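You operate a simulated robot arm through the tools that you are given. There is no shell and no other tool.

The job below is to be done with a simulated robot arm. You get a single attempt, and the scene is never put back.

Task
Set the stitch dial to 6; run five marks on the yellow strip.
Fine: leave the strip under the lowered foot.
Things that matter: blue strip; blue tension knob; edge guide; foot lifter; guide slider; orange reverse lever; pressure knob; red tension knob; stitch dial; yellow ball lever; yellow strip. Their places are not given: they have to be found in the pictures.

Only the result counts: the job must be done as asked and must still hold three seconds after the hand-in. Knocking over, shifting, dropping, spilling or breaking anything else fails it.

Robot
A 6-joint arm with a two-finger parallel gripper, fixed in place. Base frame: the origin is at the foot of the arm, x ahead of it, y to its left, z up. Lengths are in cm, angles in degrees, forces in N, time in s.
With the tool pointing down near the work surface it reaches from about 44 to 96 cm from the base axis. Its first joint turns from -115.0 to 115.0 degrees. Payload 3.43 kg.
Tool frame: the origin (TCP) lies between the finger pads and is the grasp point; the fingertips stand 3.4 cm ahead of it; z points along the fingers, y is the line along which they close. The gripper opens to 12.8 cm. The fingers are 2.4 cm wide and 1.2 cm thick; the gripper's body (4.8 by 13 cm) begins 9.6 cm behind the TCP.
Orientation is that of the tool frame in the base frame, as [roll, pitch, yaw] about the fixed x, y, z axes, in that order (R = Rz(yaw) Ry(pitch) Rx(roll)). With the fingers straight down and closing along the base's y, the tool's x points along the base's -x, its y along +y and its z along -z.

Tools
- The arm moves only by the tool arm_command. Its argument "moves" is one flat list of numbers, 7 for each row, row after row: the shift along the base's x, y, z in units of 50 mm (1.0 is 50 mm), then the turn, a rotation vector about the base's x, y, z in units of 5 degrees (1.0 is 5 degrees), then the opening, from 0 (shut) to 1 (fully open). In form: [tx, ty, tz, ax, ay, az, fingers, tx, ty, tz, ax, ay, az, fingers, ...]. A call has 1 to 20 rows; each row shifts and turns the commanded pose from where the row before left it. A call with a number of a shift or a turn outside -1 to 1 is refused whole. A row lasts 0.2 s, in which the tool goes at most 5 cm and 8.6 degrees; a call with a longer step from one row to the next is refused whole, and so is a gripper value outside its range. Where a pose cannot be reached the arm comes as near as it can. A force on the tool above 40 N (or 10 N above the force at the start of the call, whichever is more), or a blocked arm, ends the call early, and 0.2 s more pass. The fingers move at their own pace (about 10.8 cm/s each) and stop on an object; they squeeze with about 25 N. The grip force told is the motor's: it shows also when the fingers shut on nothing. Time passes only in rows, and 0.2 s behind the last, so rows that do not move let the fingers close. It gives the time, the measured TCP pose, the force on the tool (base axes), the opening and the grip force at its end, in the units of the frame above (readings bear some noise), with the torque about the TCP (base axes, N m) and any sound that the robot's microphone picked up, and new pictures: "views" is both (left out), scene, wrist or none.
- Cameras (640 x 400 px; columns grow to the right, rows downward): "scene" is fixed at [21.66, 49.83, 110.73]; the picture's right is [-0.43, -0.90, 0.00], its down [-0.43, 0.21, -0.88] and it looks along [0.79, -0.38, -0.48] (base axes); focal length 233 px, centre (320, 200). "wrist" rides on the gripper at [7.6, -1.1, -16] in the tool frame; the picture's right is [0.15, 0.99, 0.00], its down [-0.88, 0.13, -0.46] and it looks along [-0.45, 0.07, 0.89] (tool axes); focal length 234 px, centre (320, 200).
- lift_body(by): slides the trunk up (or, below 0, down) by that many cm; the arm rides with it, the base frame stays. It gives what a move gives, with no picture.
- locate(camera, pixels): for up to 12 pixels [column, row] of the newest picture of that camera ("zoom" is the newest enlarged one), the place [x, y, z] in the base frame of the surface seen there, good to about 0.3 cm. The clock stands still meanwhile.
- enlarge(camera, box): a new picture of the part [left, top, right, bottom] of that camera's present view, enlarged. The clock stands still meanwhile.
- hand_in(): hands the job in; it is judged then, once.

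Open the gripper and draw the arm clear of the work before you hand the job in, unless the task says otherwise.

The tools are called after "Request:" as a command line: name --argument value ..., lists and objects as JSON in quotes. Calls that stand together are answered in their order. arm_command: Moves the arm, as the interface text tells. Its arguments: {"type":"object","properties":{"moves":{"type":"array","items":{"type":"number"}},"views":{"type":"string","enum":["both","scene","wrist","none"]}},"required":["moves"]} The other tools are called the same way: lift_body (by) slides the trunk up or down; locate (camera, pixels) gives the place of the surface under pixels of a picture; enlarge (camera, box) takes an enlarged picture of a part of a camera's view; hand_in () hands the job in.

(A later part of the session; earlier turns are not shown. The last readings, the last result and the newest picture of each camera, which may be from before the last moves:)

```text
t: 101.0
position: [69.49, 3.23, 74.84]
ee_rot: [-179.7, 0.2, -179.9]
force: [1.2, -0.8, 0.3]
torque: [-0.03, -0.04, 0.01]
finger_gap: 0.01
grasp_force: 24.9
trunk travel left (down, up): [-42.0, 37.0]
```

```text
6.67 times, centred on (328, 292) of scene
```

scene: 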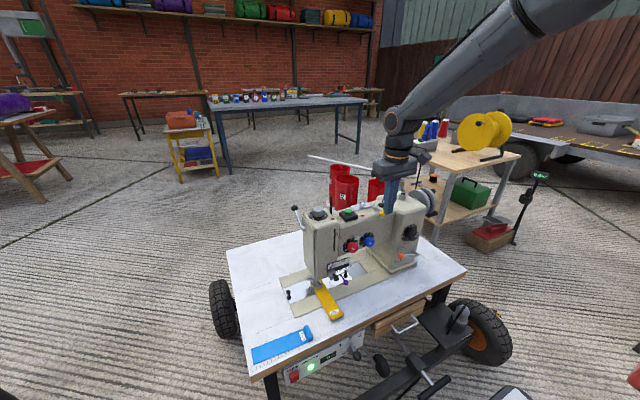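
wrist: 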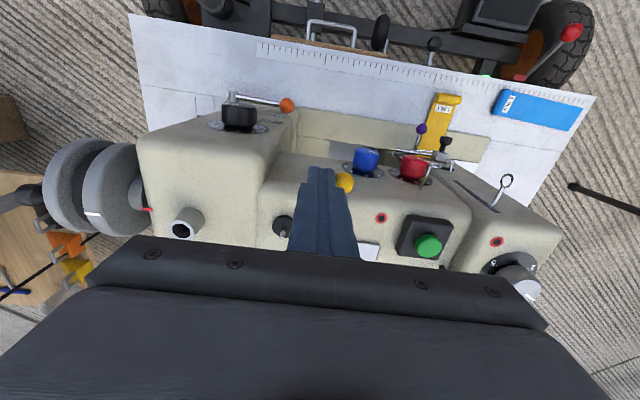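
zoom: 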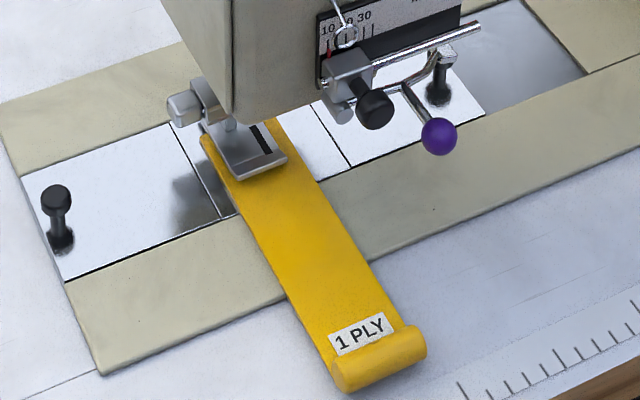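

No running yet (0 rpm, strip unmoved). I push another 6 mm.

Request:
arm_command --moves '[0, 0.06, 0, 0, 0, 0, 0, 0, 0.06, 0, 0, 0, 0, 0]' --views "scene"

Request:
enlarge --camera "scene" --box '[345, 178, 409, 228]'

Request:
enlarge --camera "scene" --box '[304, 262, 352, 322]'

```text
t: 101.6
position: [69.48, 3.91, 74.87]
ee_rot: [-179.8, 0.1, -179.9]
force: [-0.2, 0.1, 0.0]
torque: [0.0, -0.01, 0.02]
finger_gap: 0.0
grasp_force: 24.6
trunk travel left (down, up): [-42.0, 37.0]
```

scene: 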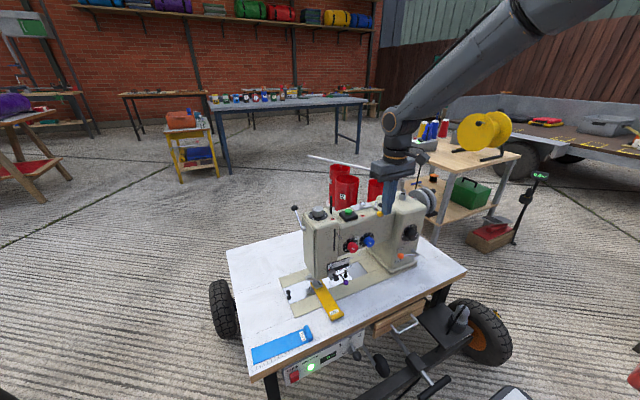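

```text
8.00 times, centred on (377, 203) of scene
```

zoom: 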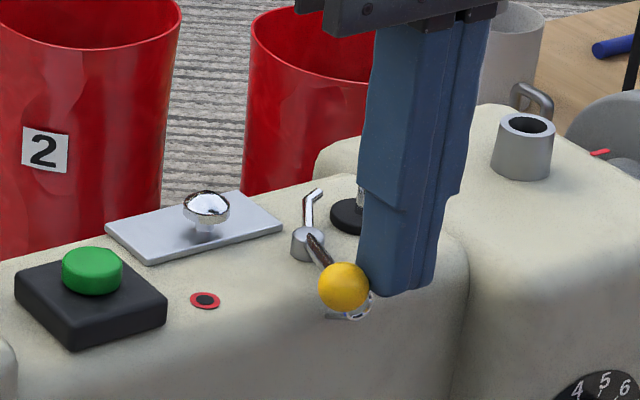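

```text
6.67 times, centred on (328, 292) of scene
```

zoom: 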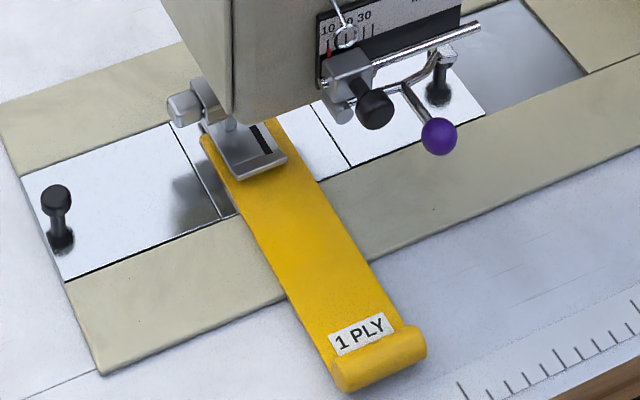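

The lever swings with almost no force. I continue in short single-row pushes, listening for any sound.

Request:
arm_command --moves '[0, 0.08, 0, 0, 0, 0, 0]' --views "none"

Request:
arm_command --moves '[0, 0.08, 0, 0, 0, 0, 0]' --views "scene"

Request:
enlarge --camera "scene" --box '[345, 178, 409, 228]'

```text
t: 102.0
position: [69.49, 4.41, 74.8]
ee_rot: [-179.7, 0.0, -179.8]
force: [0.2, -0.4, 0.4]
torque: [-0.01, 0.01, 0.0]
finger_gap: 0.0
grasp_force: 25.4
trunk travel left (down, up): [-42.0, 37.0]
```

```text
t: 102.4
position: [69.45, 4.68, 74.78]
ee_rot: [-179.8, 0.1, -180.0]
force: [0.3, 0.0, 0.6]
torque: [-0.02, -0.05, 0.0]
finger_gap: 0.02
grasp_force: 25.0
trunk travel left (down, up): [-42.0, 37.0]
```

scene: 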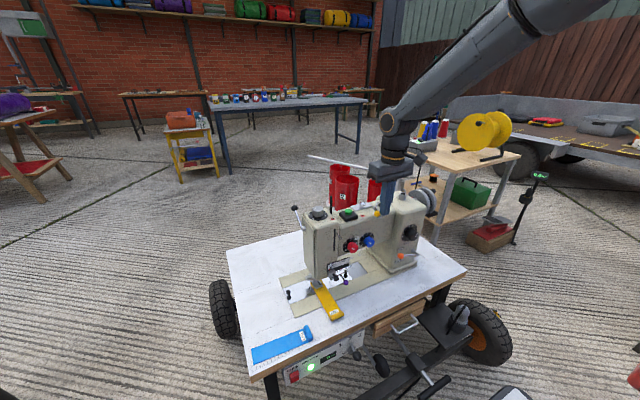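

```text
8.00 times, centred on (377, 203) of scene
```

zoom: 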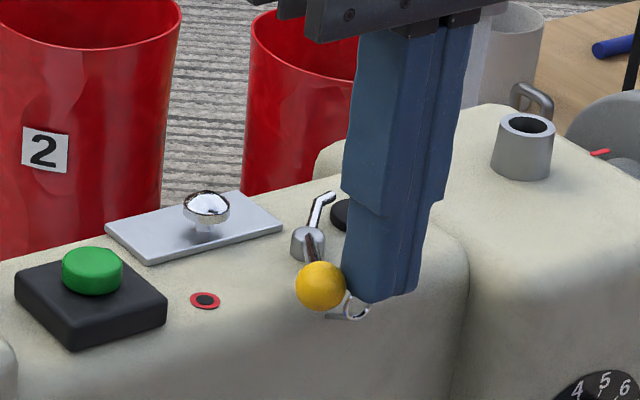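

The lever now stands ~38° toward +y, with no resistance and no sound. So I can reverse at once if it starts the machine, I'll grip the ball: rise, open 4 cm, and locate it from above.

Request:
arm_command --moves '[0, -0.06, 0, 0, 0, 0, 0, 0, 0, 0.7, 0, 0, 0, 0, 0.1, 0.45, 0.4, 0, 0, 0, 0.31, 0, 0, 0, 0, 0, 0, 0.31]' --views "both"

Request:
enlarge --camera "wrist" --box '[240, 110, 400, 230]'

```text
t: 103.4
position: [70.17, 6.43, 80.52]
ee_rot: [-179.7, 0.1, -179.9]
force: [-0.7, 0.4, -0.2]
torque: [-0.03, -0.01, -0.02]
finger_gap: 3.98
grasp_force: 0.1
trunk travel left (down, up): [-42.0, 37.0]
```

scene: 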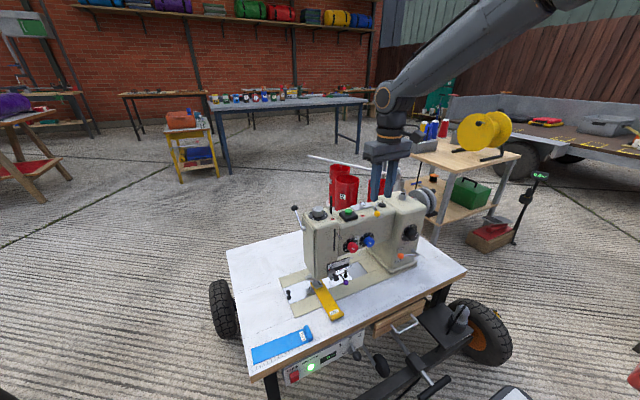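
wrist: 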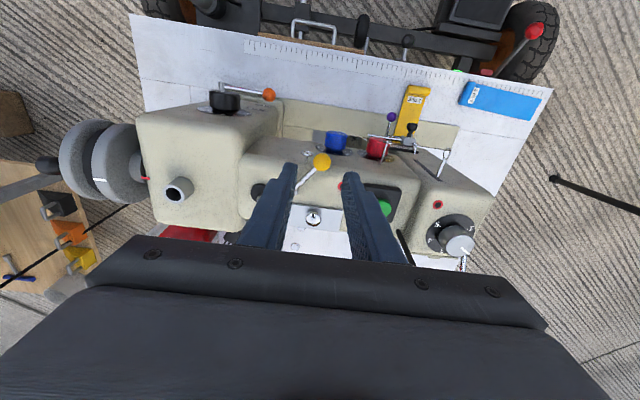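

```text
3.33 times, centred on (320, 170) of wrist
```

zoom: 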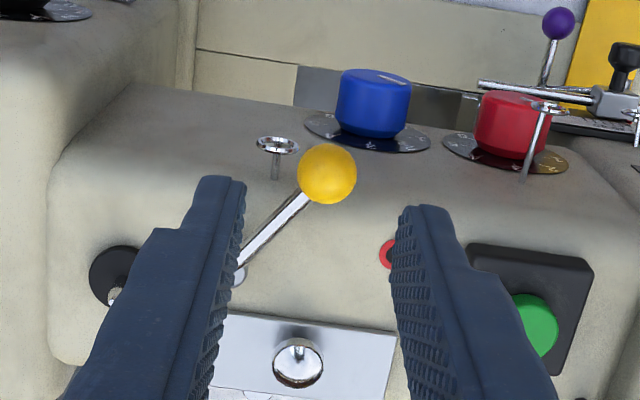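

The ball is at about (70.6, 6.7). I descend with the fingers either side of it (TCP x≈70.0 to keep clear of its rod) and close.

Request:
arm_command --moves '[-0.03, 0.054, -0.4, 0, 0, 0, 0.31, 0, 0, -0.5, 0, 0, 0, 0.31, 0, 0, -0.28, 0, 0, 0, 0.31, 0, 0, 0, 0, 0, 0, 0.22, 0, 0, 0, 0, 0, 0, 0.15, 0, 0, 0, 0, 0, 0, 0.1]' --views "both"

Request:
enlarge --camera "wrist" --box '[240, 130, 400, 250]'

Request:
enlarge --camera "scene" --box '[345, 178, 409, 228]'

```text
t: 104.8
position: [69.95, 6.77, 74.47]
ee_rot: [-179.7, 0.0, -179.9]
force: [0.7, 0.0, -1.8]
torque: [-0.01, -0.09, 0.04]
finger_gap: 1.89
grasp_force: 44.7
trunk travel left (down, up): [-42.0, 37.0]
```

scene: 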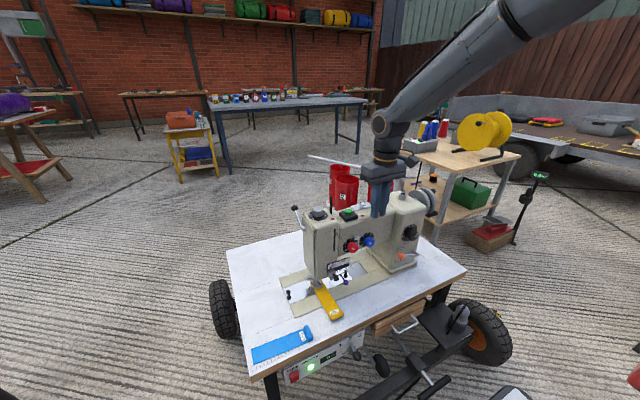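
wrist: 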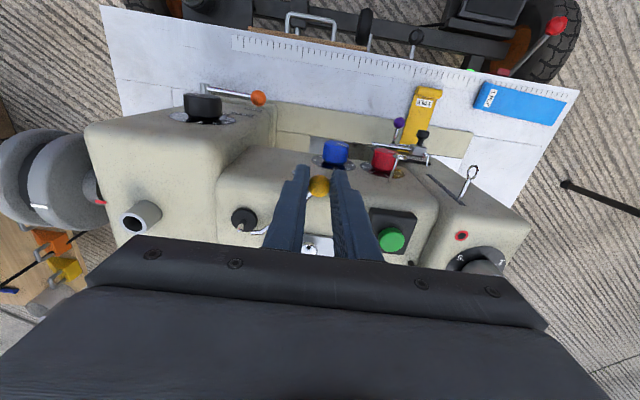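

```text
3.33 times, centred on (320, 190) of wrist
```

zoom: 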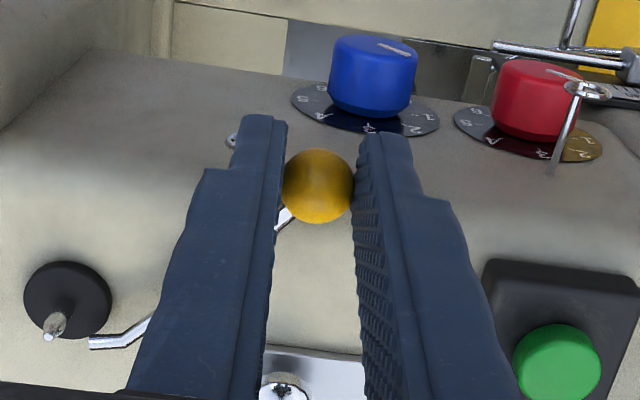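

```text
8.00 times, centred on (377, 203) of scene
```

zoom: 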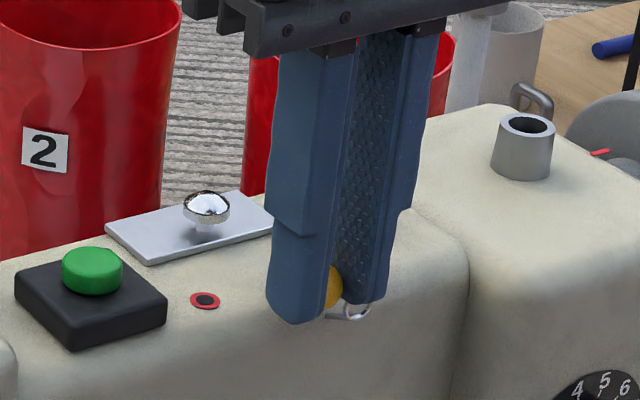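

The ball is gripped (1.89 cm). I move it ~7° further along its arc (+x,+y) and check force and sound.

Request:
arm_command --moves '[0.04, 0.05, 0, 0, 0, 0, 0.1, 0.04, 0.045, 0, 0, 0, 0, 0.1]' --views "both"

Request:
enlarge --camera "wrist" --box '[240, 130, 400, 250]'

```text
t: 105.4
position: [70.15, 7.28, 74.44]
ee_rot: [-179.8, 0.1, 179.9]
force: [-5.1, -8.0, 2.2]
torque: [-0.23, 0.55, -0.57]
finger_gap: 1.88
grasp_force: 45.1
trunk travel left (down, up): [-42.0, 37.0]
```

scene: 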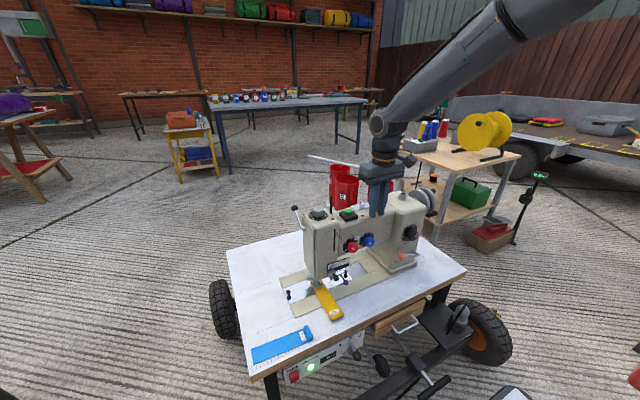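
wrist: 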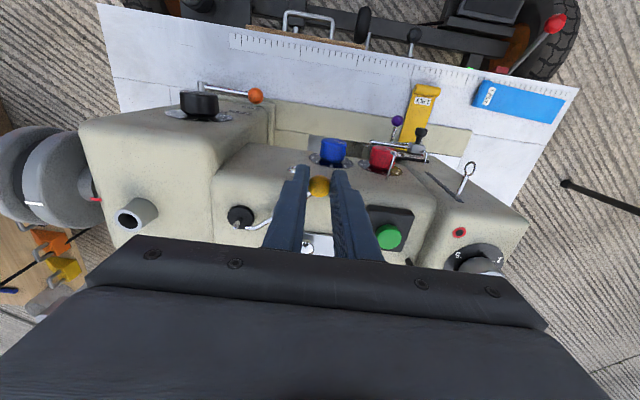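

```text
3.33 times, centred on (320, 190) of wrist
```

zoom: 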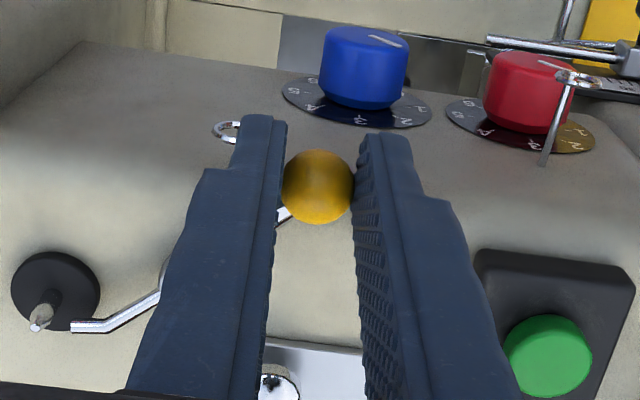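

Rear arm is almost at the winder; force ~9 N, no sound. One more small step along the arc to find the end of its travel.

Request:
arm_command --moves '[0.045, 0.035, 0, 0, 0, 0, 0.1]' --views "none"

Request:
arm_command --moves '[0.045, 0.035, 0, 0, 0, 0, 0.1]' --views "both"

Request:
enlarge --camera "wrist" --box '[240, 130, 400, 250]'

Request:
enlarge --camera "scene" --box '[304, 262, 352, 322]'

```text
t: 105.8
position: [70.52, 7.52, 74.42]
ee_rot: [-179.9, 0.1, -179.9]
force: [-9.4, -8.8, 1.2]
torque: [-0.21, 0.49, -0.69]
finger_gap: 1.9
grasp_force: 44.9
trunk travel left (down, up): [-42.0, 37.0]
```

```text
t: 106.2
position: [70.38, 7.62, 74.35]
ee_rot: [-179.7, -0.1, -179.9]
force: [-26.8, -15.5, 5.0]
torque: [-0.81, 0.55, -0.8]
finger_gap: 1.92
grasp_force: 44.9
trunk travel left (down, up): [-42.0, 37.0]
```

scene: 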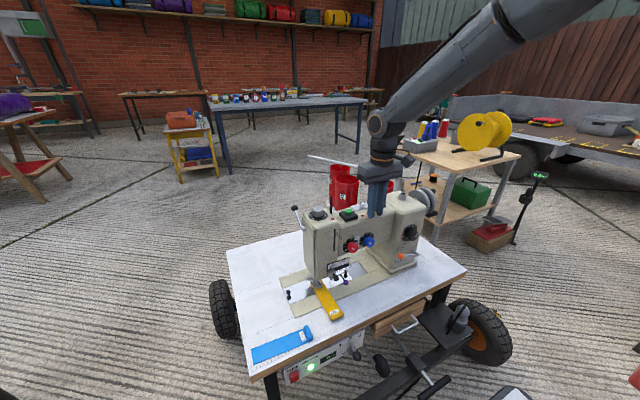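
wrist: 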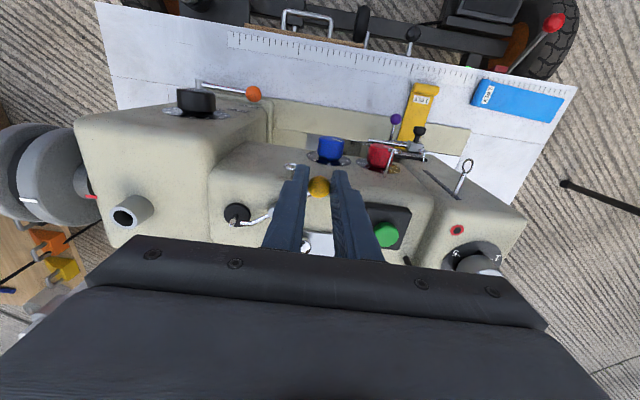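

```text
3.33 times, centred on (320, 190) of wrist
```

zoom: 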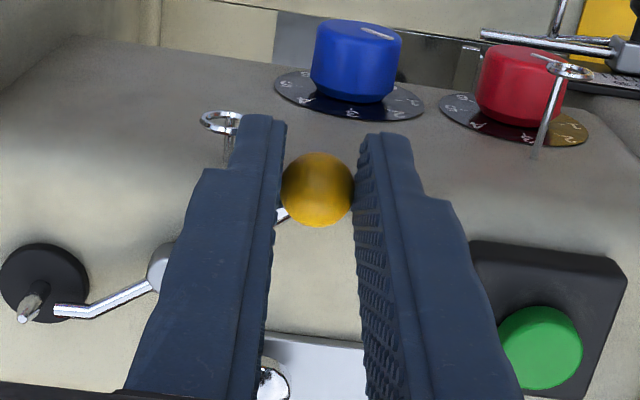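

```text
6.67 times, centred on (328, 292) of scene
```

zoom: 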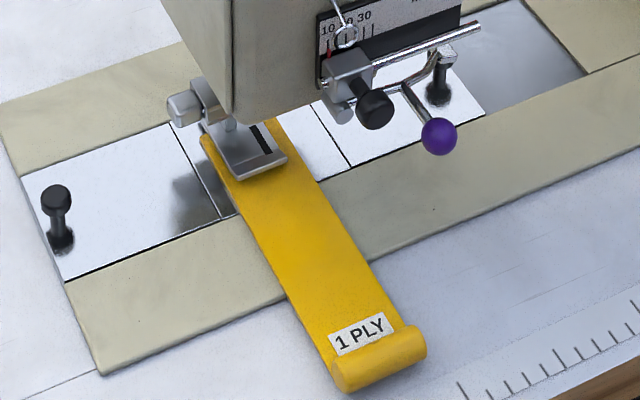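

At the winder the lever hits its stop (31 N) with no sound, no rpm and no marks: it is just the bobbin-winder lever. I return it along the arc to its original stop.

Request:
arm_command --moves '[-0.1, -0.09, 0, 0, 0, 0, 0.1, -0.106, -0.128, 0, 0, 0, 0, 0.1, -0.084, -0.144, 0, 0, 0, 0, 0.1, -0.058, -0.158, 0, 0, 0, 0, 0.1, -0.016, -0.068, 0, 0, 0, 0, 0.1, 0, 0, 0, 0, 0, 0, 0.1]' --views "both"

Request:
enlarge --camera "wrist" --box '[240, 130, 400, 250]'

```text
t: 107.6
position: [68.95, 4.77, 74.54]
ee_rot: [-179.6, 0.3, -179.9]
force: [2.3, 6.3, 12.2]
torque: [0.18, -0.12, 0.15]
finger_gap: 1.88
grasp_force: 44.7
trunk travel left (down, up): [-42.0, 37.0]
```

scene: 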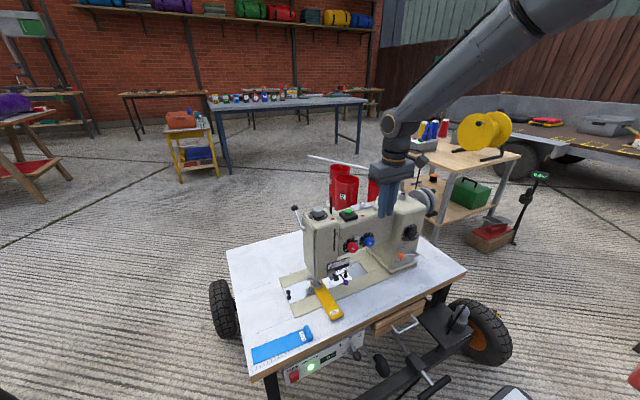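
wrist: 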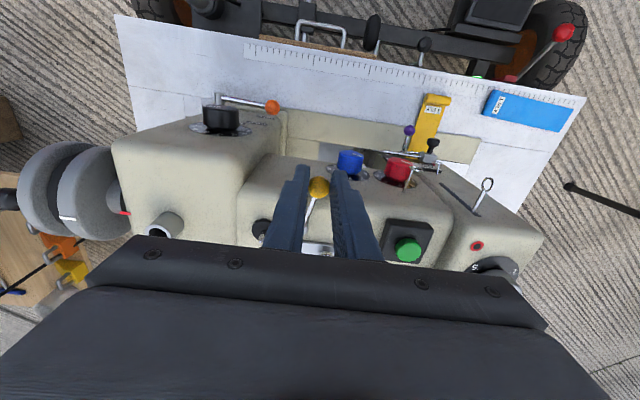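

```text
3.33 times, centred on (320, 190) of wrist
```

zoom: 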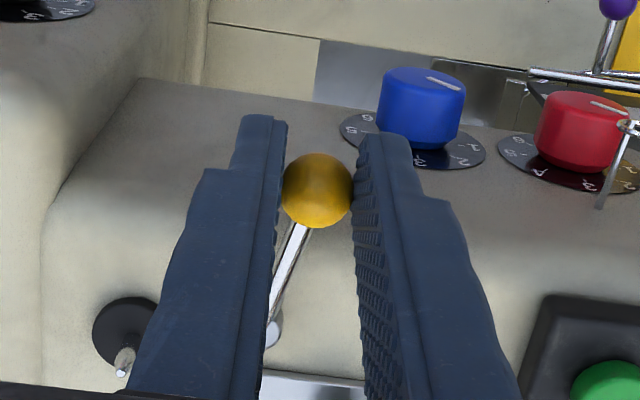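

The ball is back at its -y stop (TCP y 4.77, 6 N). The +12 N in z suggests a fingertip touches the eyelet, so I ease up 2 mm, open, and rise.

Request:
arm_command --moves '[0, 0.01, 0.04, 0, 0, 0, 0.1, 0, 0, 0, 0, 0, 0, 0.2, 0, 0, 0, 0, 0, 0, 0.27, 0, 0, 0.3, 0, 0, 0, 0.27, 0, 0, 0.6, 0, 0, 0, 0.27, 0, 0, 0.8, 0, 0, 0, 0.27, -0.3, 0, 0.5, 0, 0, 0, 0.27, 0, 0, 0, 0, 0, 0, 0.27]' --views "both"

Request:
enlarge --camera "scene" --box '[345, 188, 409, 228]'

Request:
enlarge --camera "wrist" --box '[240, 130, 420, 250]'

```text
t: 109.4
position: [67.36, 4.78, 85.54]
ee_rot: [-179.7, 0.1, -179.9]
force: [-0.1, -0.4, -0.1]
torque: [0.01, 0.0, 0.03]
finger_gap: 3.45
grasp_force: 0.1
trunk travel left (down, up): [-42.0, 37.0]
```

scene: 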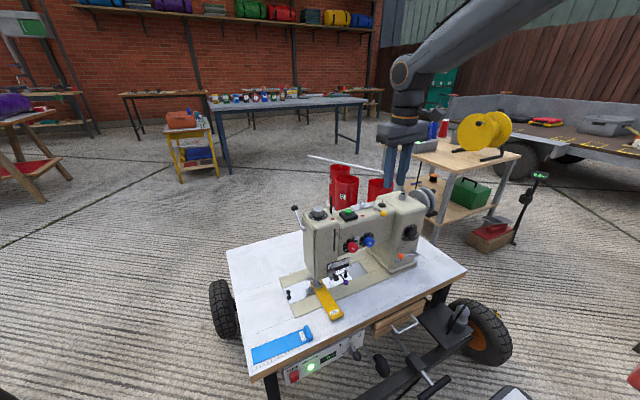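
wrist: 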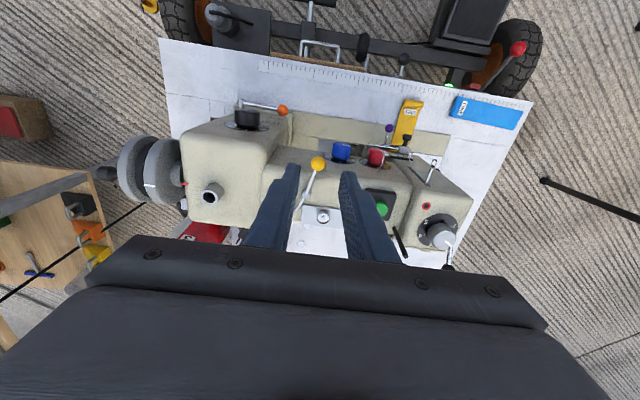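

```text
10.00 times, centred on (377, 208) of scene
```

zoom: 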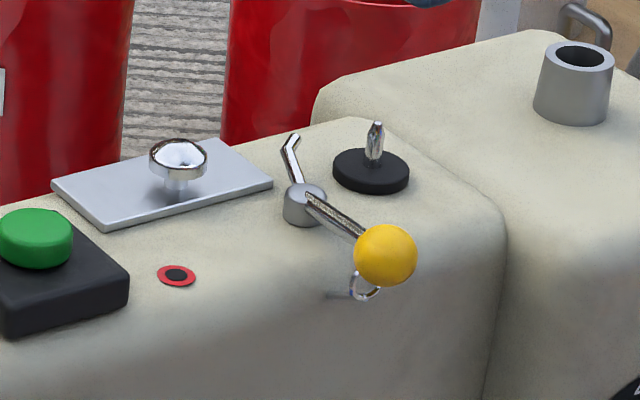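

```text
3.33 times, centred on (330, 190) of wrist
```

zoom: 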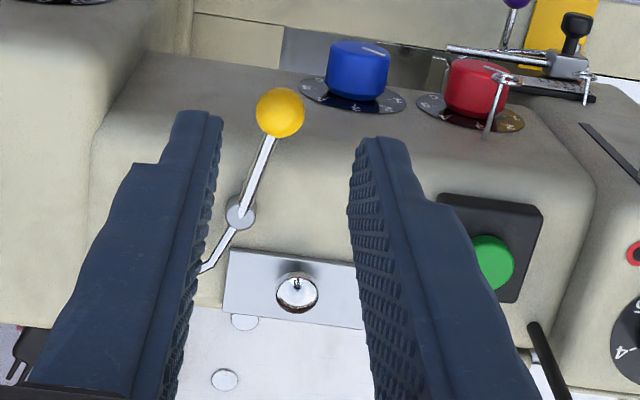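

The yellow lever is exactly back at its starting pixel position. Next candidate is the green push-button at about (74.7, 14.4), top z≈72.4; I bring closed fingertips ~0.8 cm above it.

Request:
arm_command --moves '[0.5, 0.64, 0, 0, 0, 0, 0.1, 0.5, 0.64, -0.3, 0, 0, 0, 0, 0.46, 0.64, -0.5, 0, 0, 0, 0, 0, 0, -0.6, 0, 0, 0, 0, 0, 0, -0.36, 0, 0, 0, 0, 0, 0, 0, 0, 0, 0, 0]' --views "both"

Request:
enlarge --camera "scene" --box '[325, 180, 389, 230]'

Request:
enlarge --camera "wrist" --box '[240, 110, 400, 230]'

```text
t: 110.8
position: [74.6, 14.39, 76.72]
ee_rot: [-179.7, 0.2, -179.9]
force: [-1.3, 0.4, -0.3]
torque: [0.0, 0.0, -0.01]
finger_gap: 0.0
grasp_force: 24.6
trunk travel left (down, up): [-42.0, 37.0]
```

scene: 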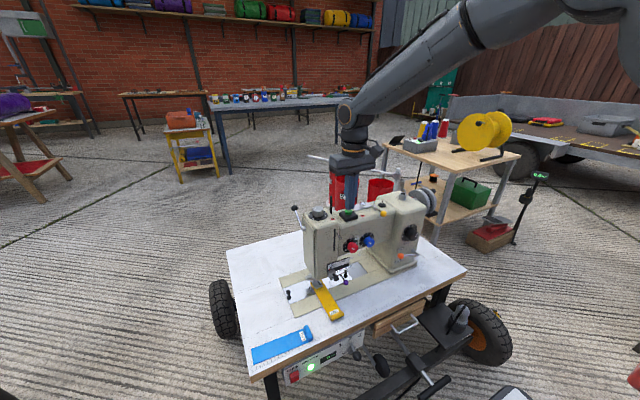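
wrist: 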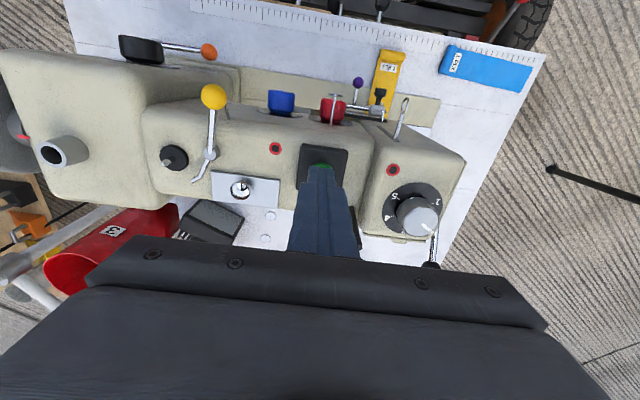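

```text
8.00 times, centred on (357, 205) of scene
```

zoom: 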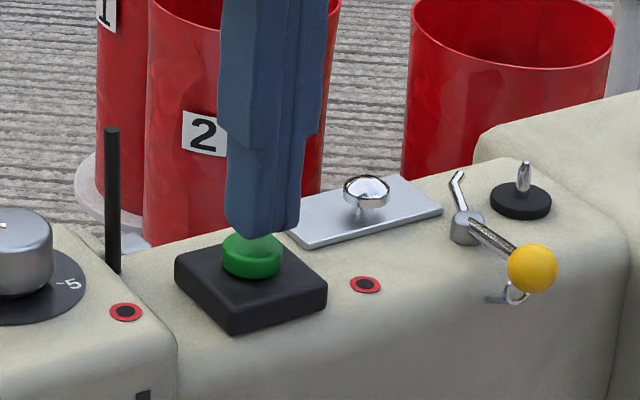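

```text
3.33 times, centred on (320, 170) of wrist
```

zoom: 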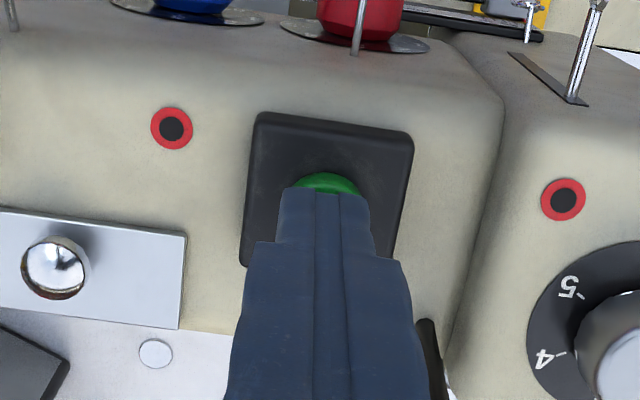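

The fingertips are over the green cap. I give it a short touch: down 1.0 cm and straight back up, listening for a sound.

Request:
arm_command --moves '[0, 0, -0.2, 0, 0, 0, 0]' --views "scene"

```text
t: 111.2
position: [74.6, 14.41, 75.73]
ee_rot: [-179.8, 0.2, -179.9]
force: [0.4, -0.9, 0.5]
torque: [-0.01, 0.02, 0.01]
finger_gap: 0.0
grasp_force: 24.8
trunk travel left (down, up): [-42.0, 37.0]
```

scene: 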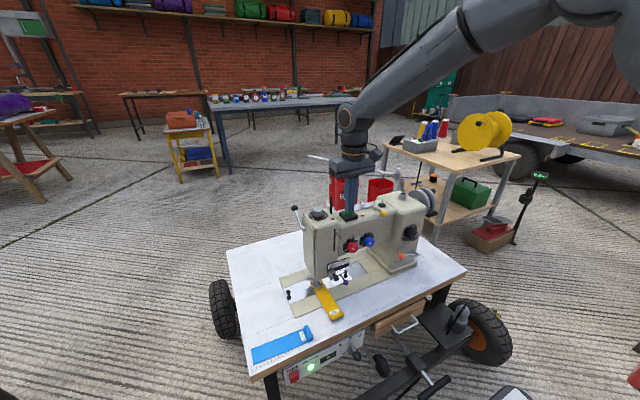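

No contact yet (tip at z≈72.3). I go down another 2 mm.

Request:
arm_command --moves '[0, 0, -0.04, 0, 0, 0, 0]' --views "none"

Request:
enlarge --camera "scene" --box '[325, 180, 389, 230]'

```text
t: 111.6
position: [74.66, 14.43, 75.66]
ee_rot: [-179.8, 0.1, -179.8]
force: [-1.1, -0.5, 1.0]
torque: [-0.07, -0.01, 0.0]
finger_gap: 0.0
grasp_force: 24.5
trunk travel left (down, up): [-42.0, 37.0]
heard: click
```

```text
8.00 times, centred on (357, 205) of scene
```

zoom: 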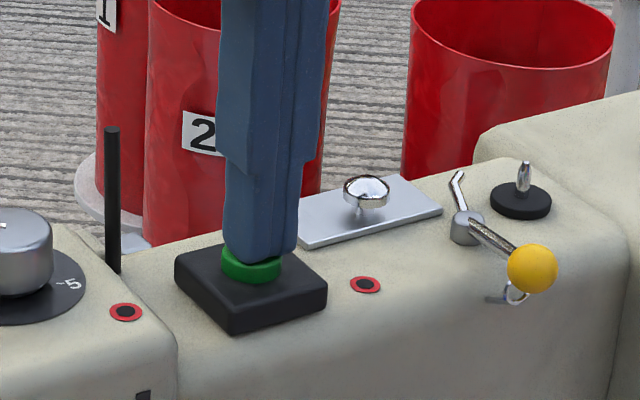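

A click was heard: the green button is live. I check the strip, the foot area and the rpm display right away (clock is paused).

Request:
enlarge --camera "scene" --box '[304, 262, 352, 322]'

Request:
enlarge --camera "scene" --box '[280, 335, 376, 395]'

Request:
enlarge --camera "scene" --box '[308, 272, 340, 298]'

```text
6.67 times, centred on (328, 292) of scene
```

zoom: 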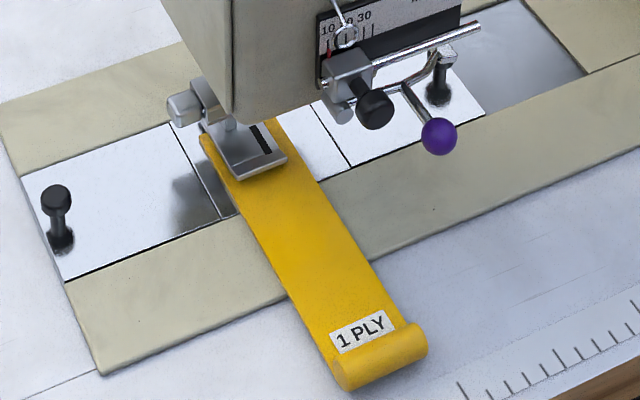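

```text
6.67 times, centred on (328, 365) of scene
```

zoom: 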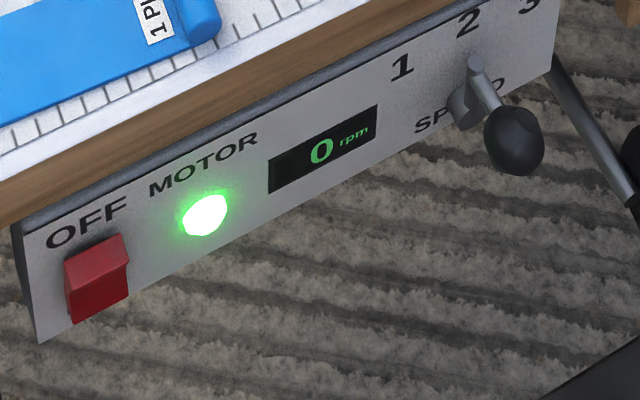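

```text
15.38 times, centred on (324, 285) of scene
```

zoom: 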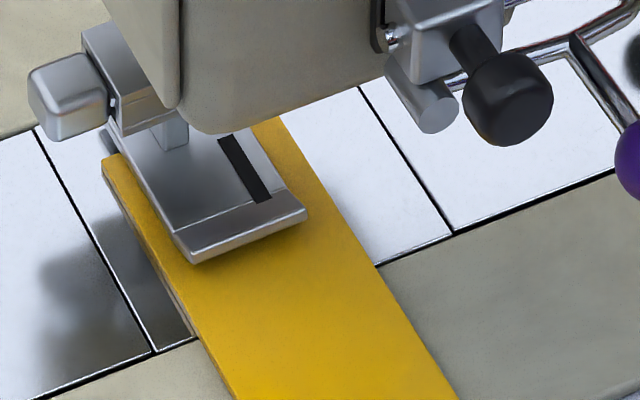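

The strip has advanced a few mm (tip corner moved from (105,162) to (102,155)), so the press made it run. I lift off the button now and see whether it stops.

Request:
arm_command --moves '[0, 0, 0.08, 0, 0, 0, 0]' --views "scene"

Request:
enlarge --camera "scene" --box '[308, 272, 340, 298]'

Request:
enlarge --camera "scene" --box '[304, 262, 352, 322]'

```text
t: 112.0
position: [74.69, 14.47, 75.95]
ee_rot: [-179.8, 0.1, -179.9]
force: [-1.0, -0.6, -0.5]
torque: [-0.01, 0.01, -0.04]
finger_gap: 0.01
grasp_force: 25.3
trunk travel left (down, up): [-42.0, 37.0]
```

scene: 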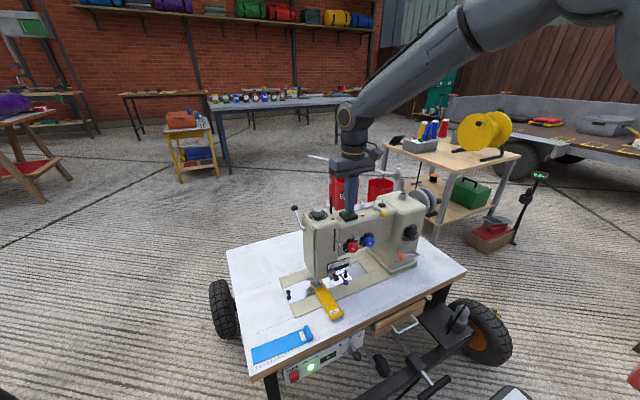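

```text
15.38 times, centred on (324, 285) of scene
```

zoom: 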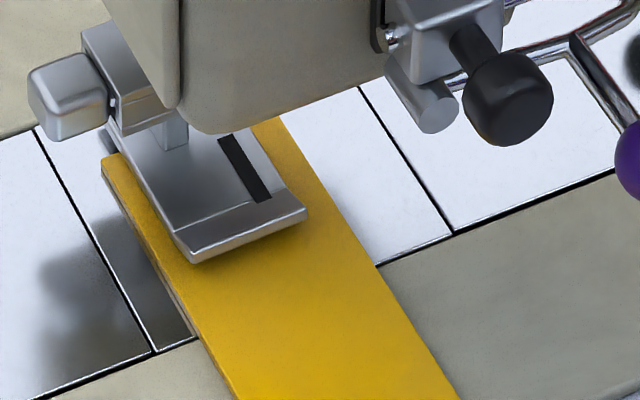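

```text
6.67 times, centred on (328, 292) of scene
```

zoom: 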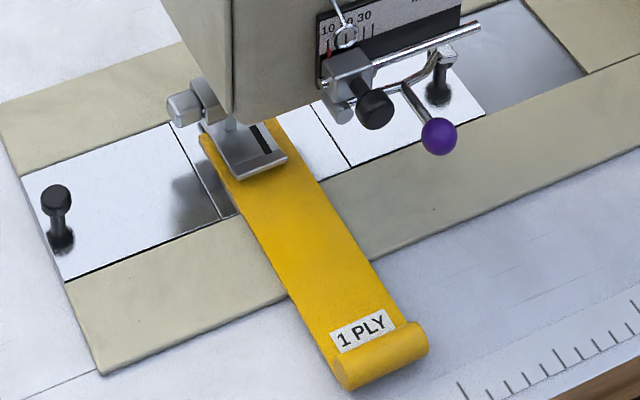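

The strip seems to have moved only a little. I zoom tightly on the strip's tip corner and the roll to measure, and wait a moment to see if it's still running.

Request:
enlarge --camera "scene" --box '[308, 276, 324, 286]'

Request:
enlarge --camera "scene" --box '[324, 306, 348, 321]'

Request:
arm_command --moves '[0, 0, 0, 0, 0, 0, 0, 0, 0, 0, 0, 0, 0, 0]' --views "both"

Request:
enlarge --camera "scene" --box '[324, 306, 348, 321]'

```text
16.00 times, centred on (316, 281) of scene
```

zoom: 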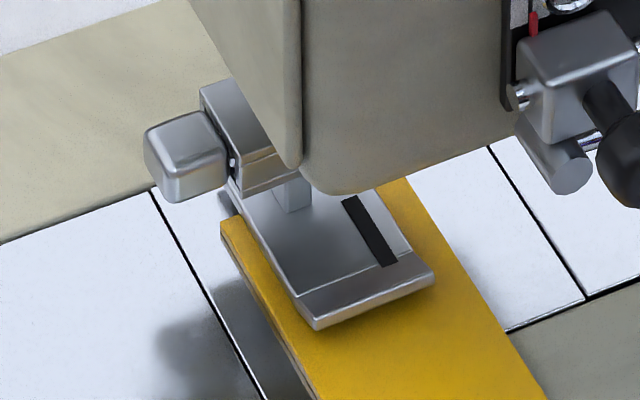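

```text
16.00 times, centred on (336, 314) of scene
```

zoom: 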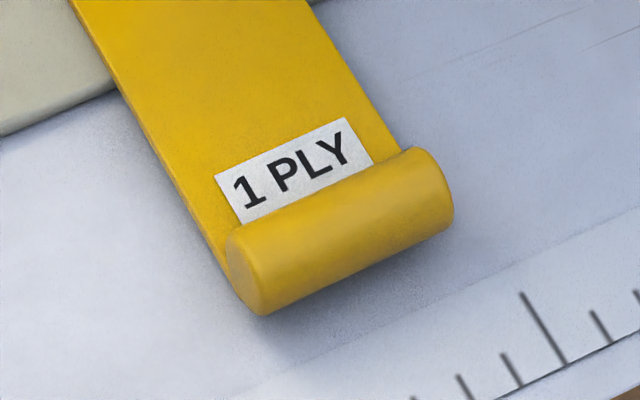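

```text
t: 112.6
position: [74.73, 14.48, 76.0]
ee_rot: [-179.8, 0.1, -180.0]
force: [-0.5, 1.1, 0.0]
torque: [0.01, -0.03, 0.03]
finger_gap: 0.01
grasp_force: 24.9
trunk travel left (down, up): [-42.0, 37.0]
```

scene: 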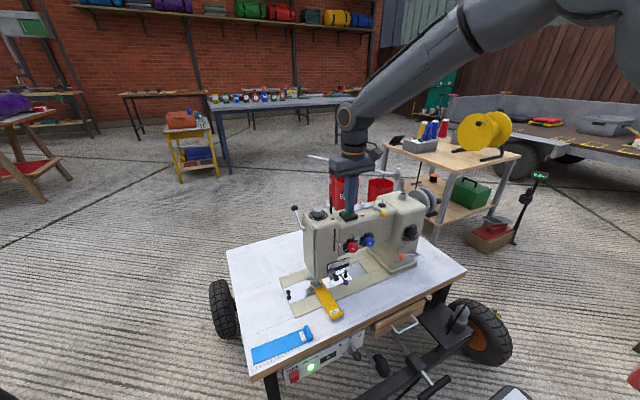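
wrist: 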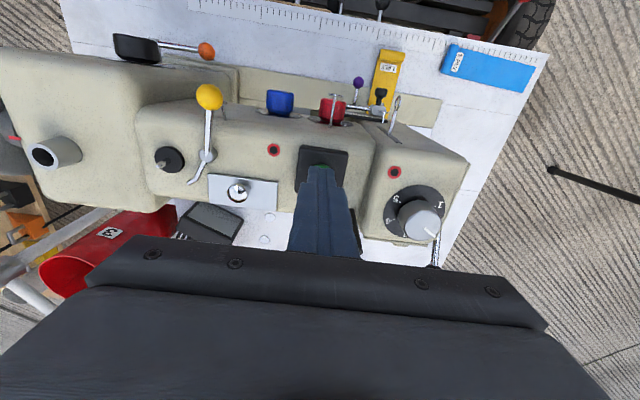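

```text
16.00 times, centred on (336, 314) of scene
```

zoom: 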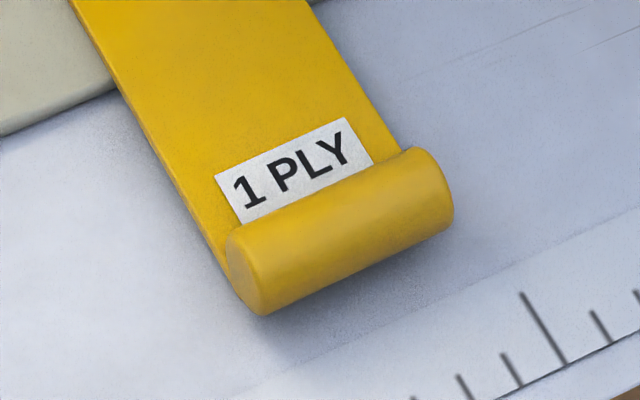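

The machine is stopped now and the strip still. I press the button again for about 0.4 s, release within the same call, and compare the roll position (now its left-bottom at (262,315), right end (453,205) in the 16x zoom).

Request:
arm_command --moves '[0, 0, -0.08, 0, 0, 0, 0, 0, 0, 0, 0, 0, 0, 0, 0, 0, 0.1, 0, 0, 0, 0]' --views "scene"

Request:
enlarge --camera "scene" --box '[324, 306, 348, 321]'

Request:
enlarge --camera "scene" --box '[308, 276, 324, 286]'

```text
t: 113.4
position: [74.68, 14.4, 76.07]
ee_rot: [-179.8, 0.1, -179.9]
force: [0.2, -0.3, 0.1]
torque: [-0.01, 0.01, 0.01]
finger_gap: 0.0
grasp_force: 25.4
trunk travel left (down, up): [-42.0, 37.0]
```

scene: 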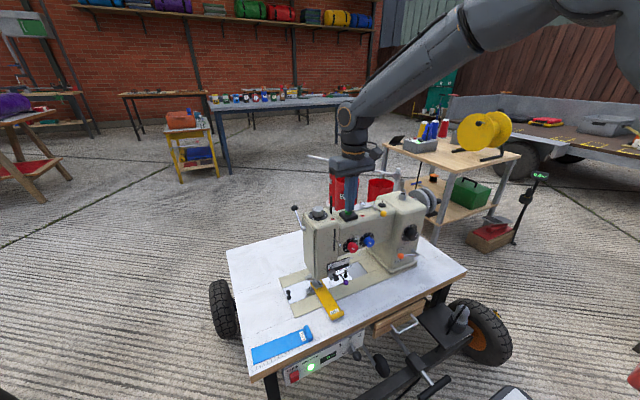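

```text
16.00 times, centred on (336, 314) of scene
```

zoom: 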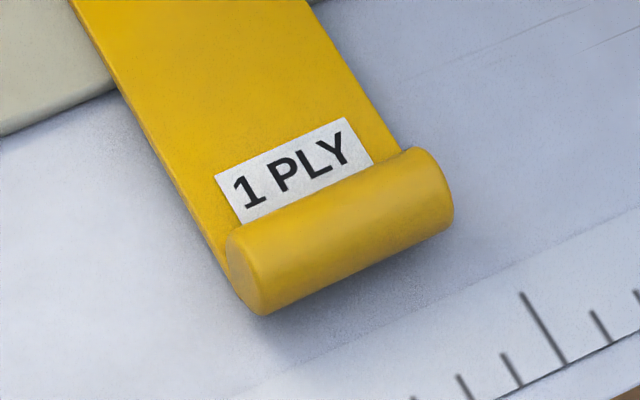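

```text
16.00 times, centred on (316, 281) of scene
```

zoom: 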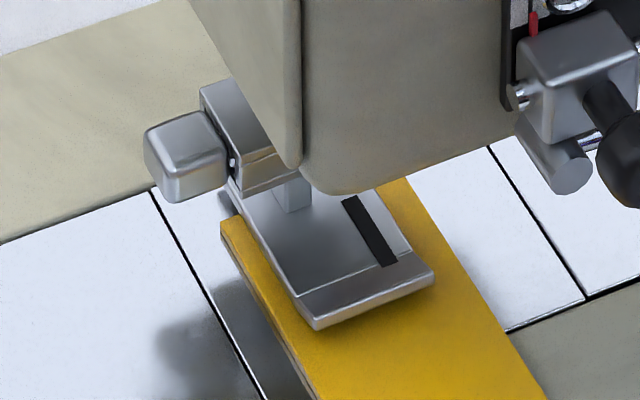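

No click and no movement this time, so the stroke was too shallow. I press 3 mm deeper and read before releasing.

Request:
arm_command --moves '[0, 0, -0.14, 0, 0, 0, 0]' --views "scene"

Request:
enlarge --camera "scene" --box '[324, 306, 348, 321]'

Request:
enlarge --camera "scene" --box '[325, 180, 389, 230]'

```text
t: 113.8
position: [74.72, 14.36, 75.38]
ee_rot: [-179.8, 0.2, -179.9]
force: [-1.0, 0.7, 3.1]
torque: [0.03, 0.03, 0.0]
finger_gap: 0.01
grasp_force: 25.1
trunk travel left (down, up): [-42.0, 37.0]
heard: click
```

scene: 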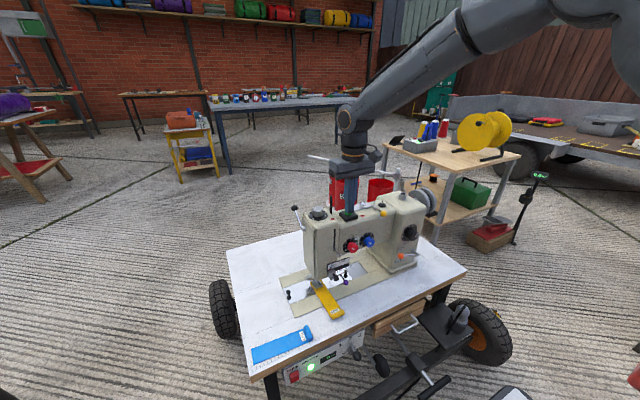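

```text
16.00 times, centred on (336, 314) of scene
```

zoom: 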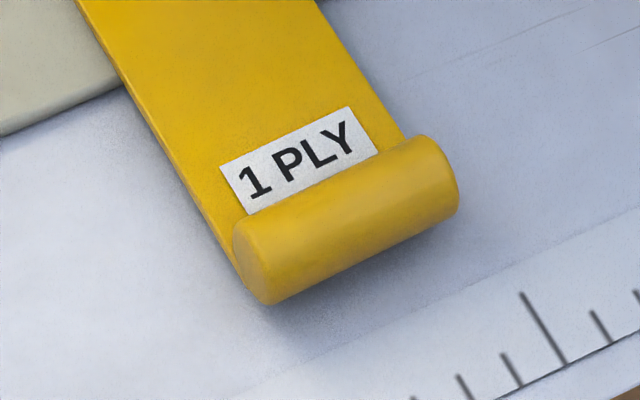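

```text
8.00 times, centred on (357, 205) of scene
```

zoom: 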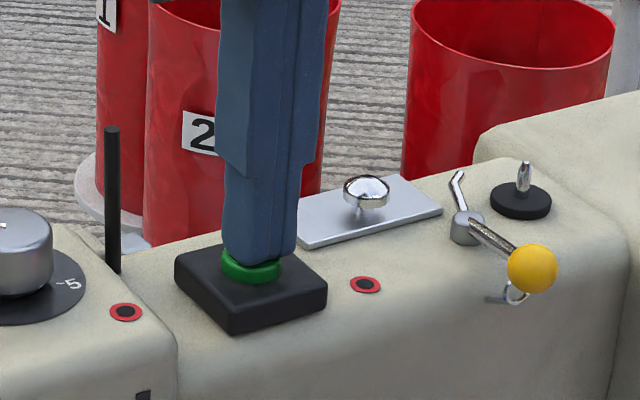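

A click again, and the roll moved (262,315)→(268,303) in the zoom. I let 0.4 s pass while still holding to see whether it keeps running.

Request:
arm_command --moves '[0, 0, 0, 0, 0, 0, 0]' --views "scene"

Request:
enlarge --camera "scene" --box '[324, 306, 348, 321]'

Request:
enlarge --camera "scene" --box '[308, 276, 324, 286]'

```text
t: 114.2
position: [74.64, 14.34, 75.45]
ee_rot: [-179.9, 0.1, -179.9]
force: [1.1, 0.9, 2.4]
torque: [0.07, 0.0, 0.0]
finger_gap: 0.0
grasp_force: 24.8
trunk travel left (down, up): [-42.0, 37.0]
```

scene: 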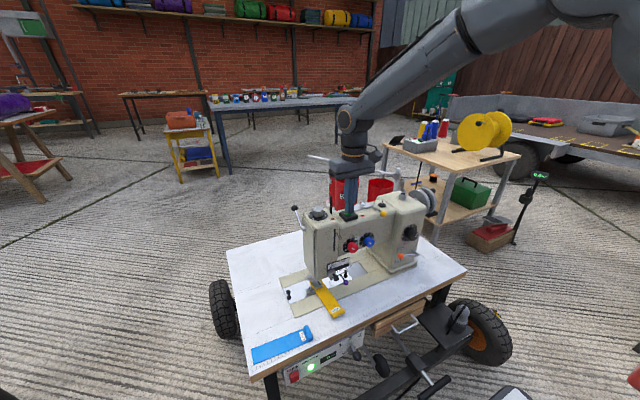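

```text
16.00 times, centred on (336, 314) of scene
```

zoom: 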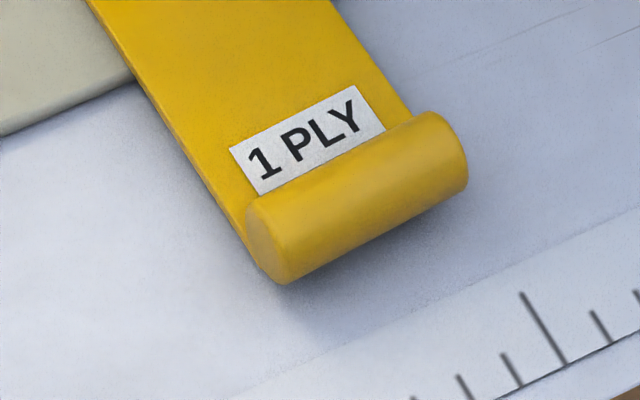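

```text
16.00 times, centred on (316, 281) of scene
```

zoom: 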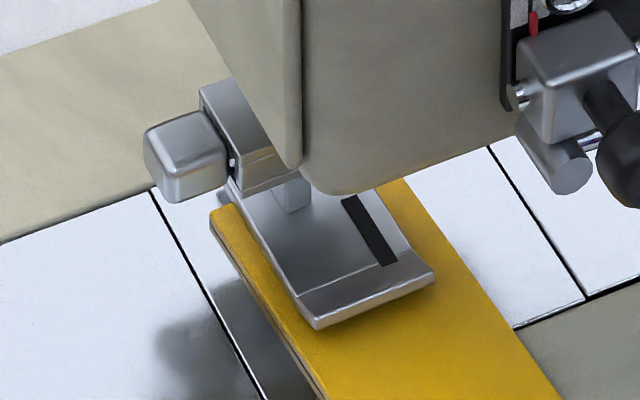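

Holding the button keeps it feeding: the tip corner moved ~0.4 cm, and the strip is turning slightly. I release now to stop and inspect for marks.

Request:
arm_command --moves '[0, 0, 0.2, 0, 0, 0, 0]' --views "both"

Request:
enlarge --camera "scene" --box '[324, 306, 348, 321]'

Request:
enlarge --camera "scene" --box '[308, 276, 324, 286]'

Request:
enlarge --camera "scene" --box '[304, 262, 352, 322]'

```text
t: 114.6
position: [74.53, 14.28, 76.44]
ee_rot: [-179.8, 0.0, -179.9]
force: [0.0, 0.2, 0.8]
torque: [0.02, 0.01, -0.03]
finger_gap: 0.0
grasp_force: 25.3
trunk travel left (down, up): [-42.0, 37.0]
```

scene: 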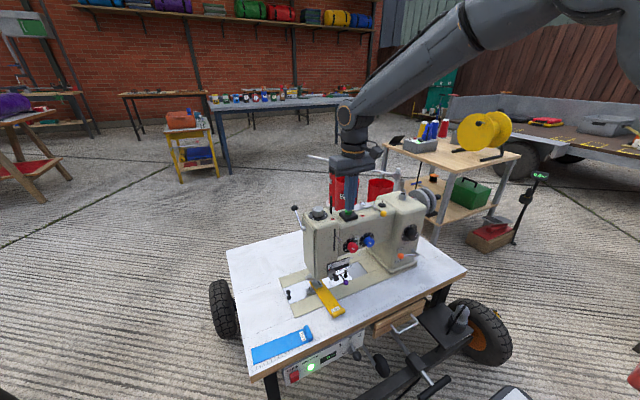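
wrist: 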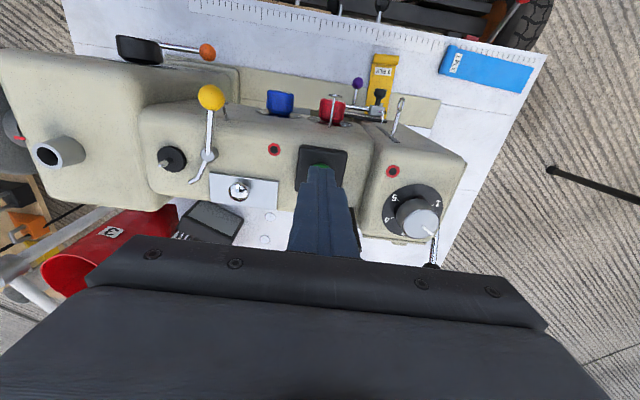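

```text
16.00 times, centred on (336, 314) of scene
```

zoom: 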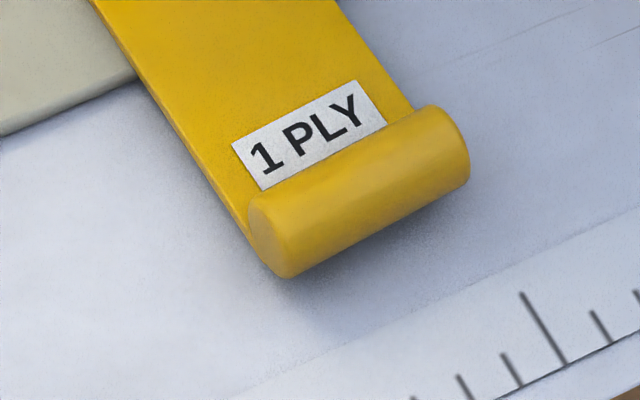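

```text
16.00 times, centred on (316, 281) of scene
```

zoom: 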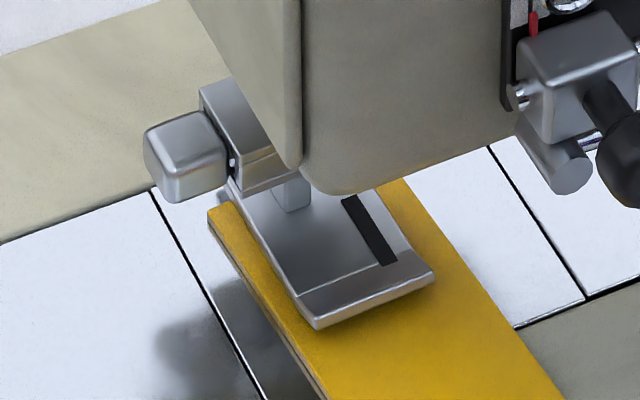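

```text
6.67 times, centred on (328, 292) of scene
```

zoom: 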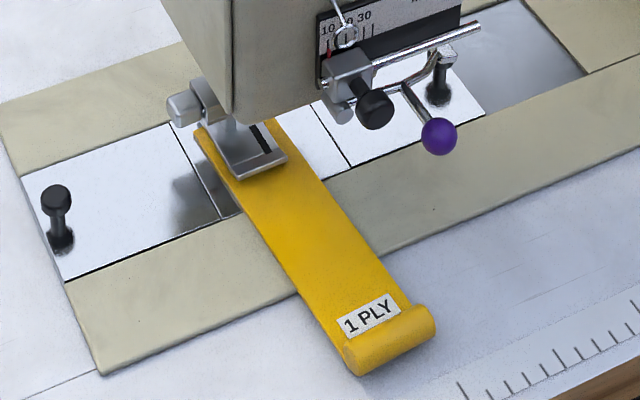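

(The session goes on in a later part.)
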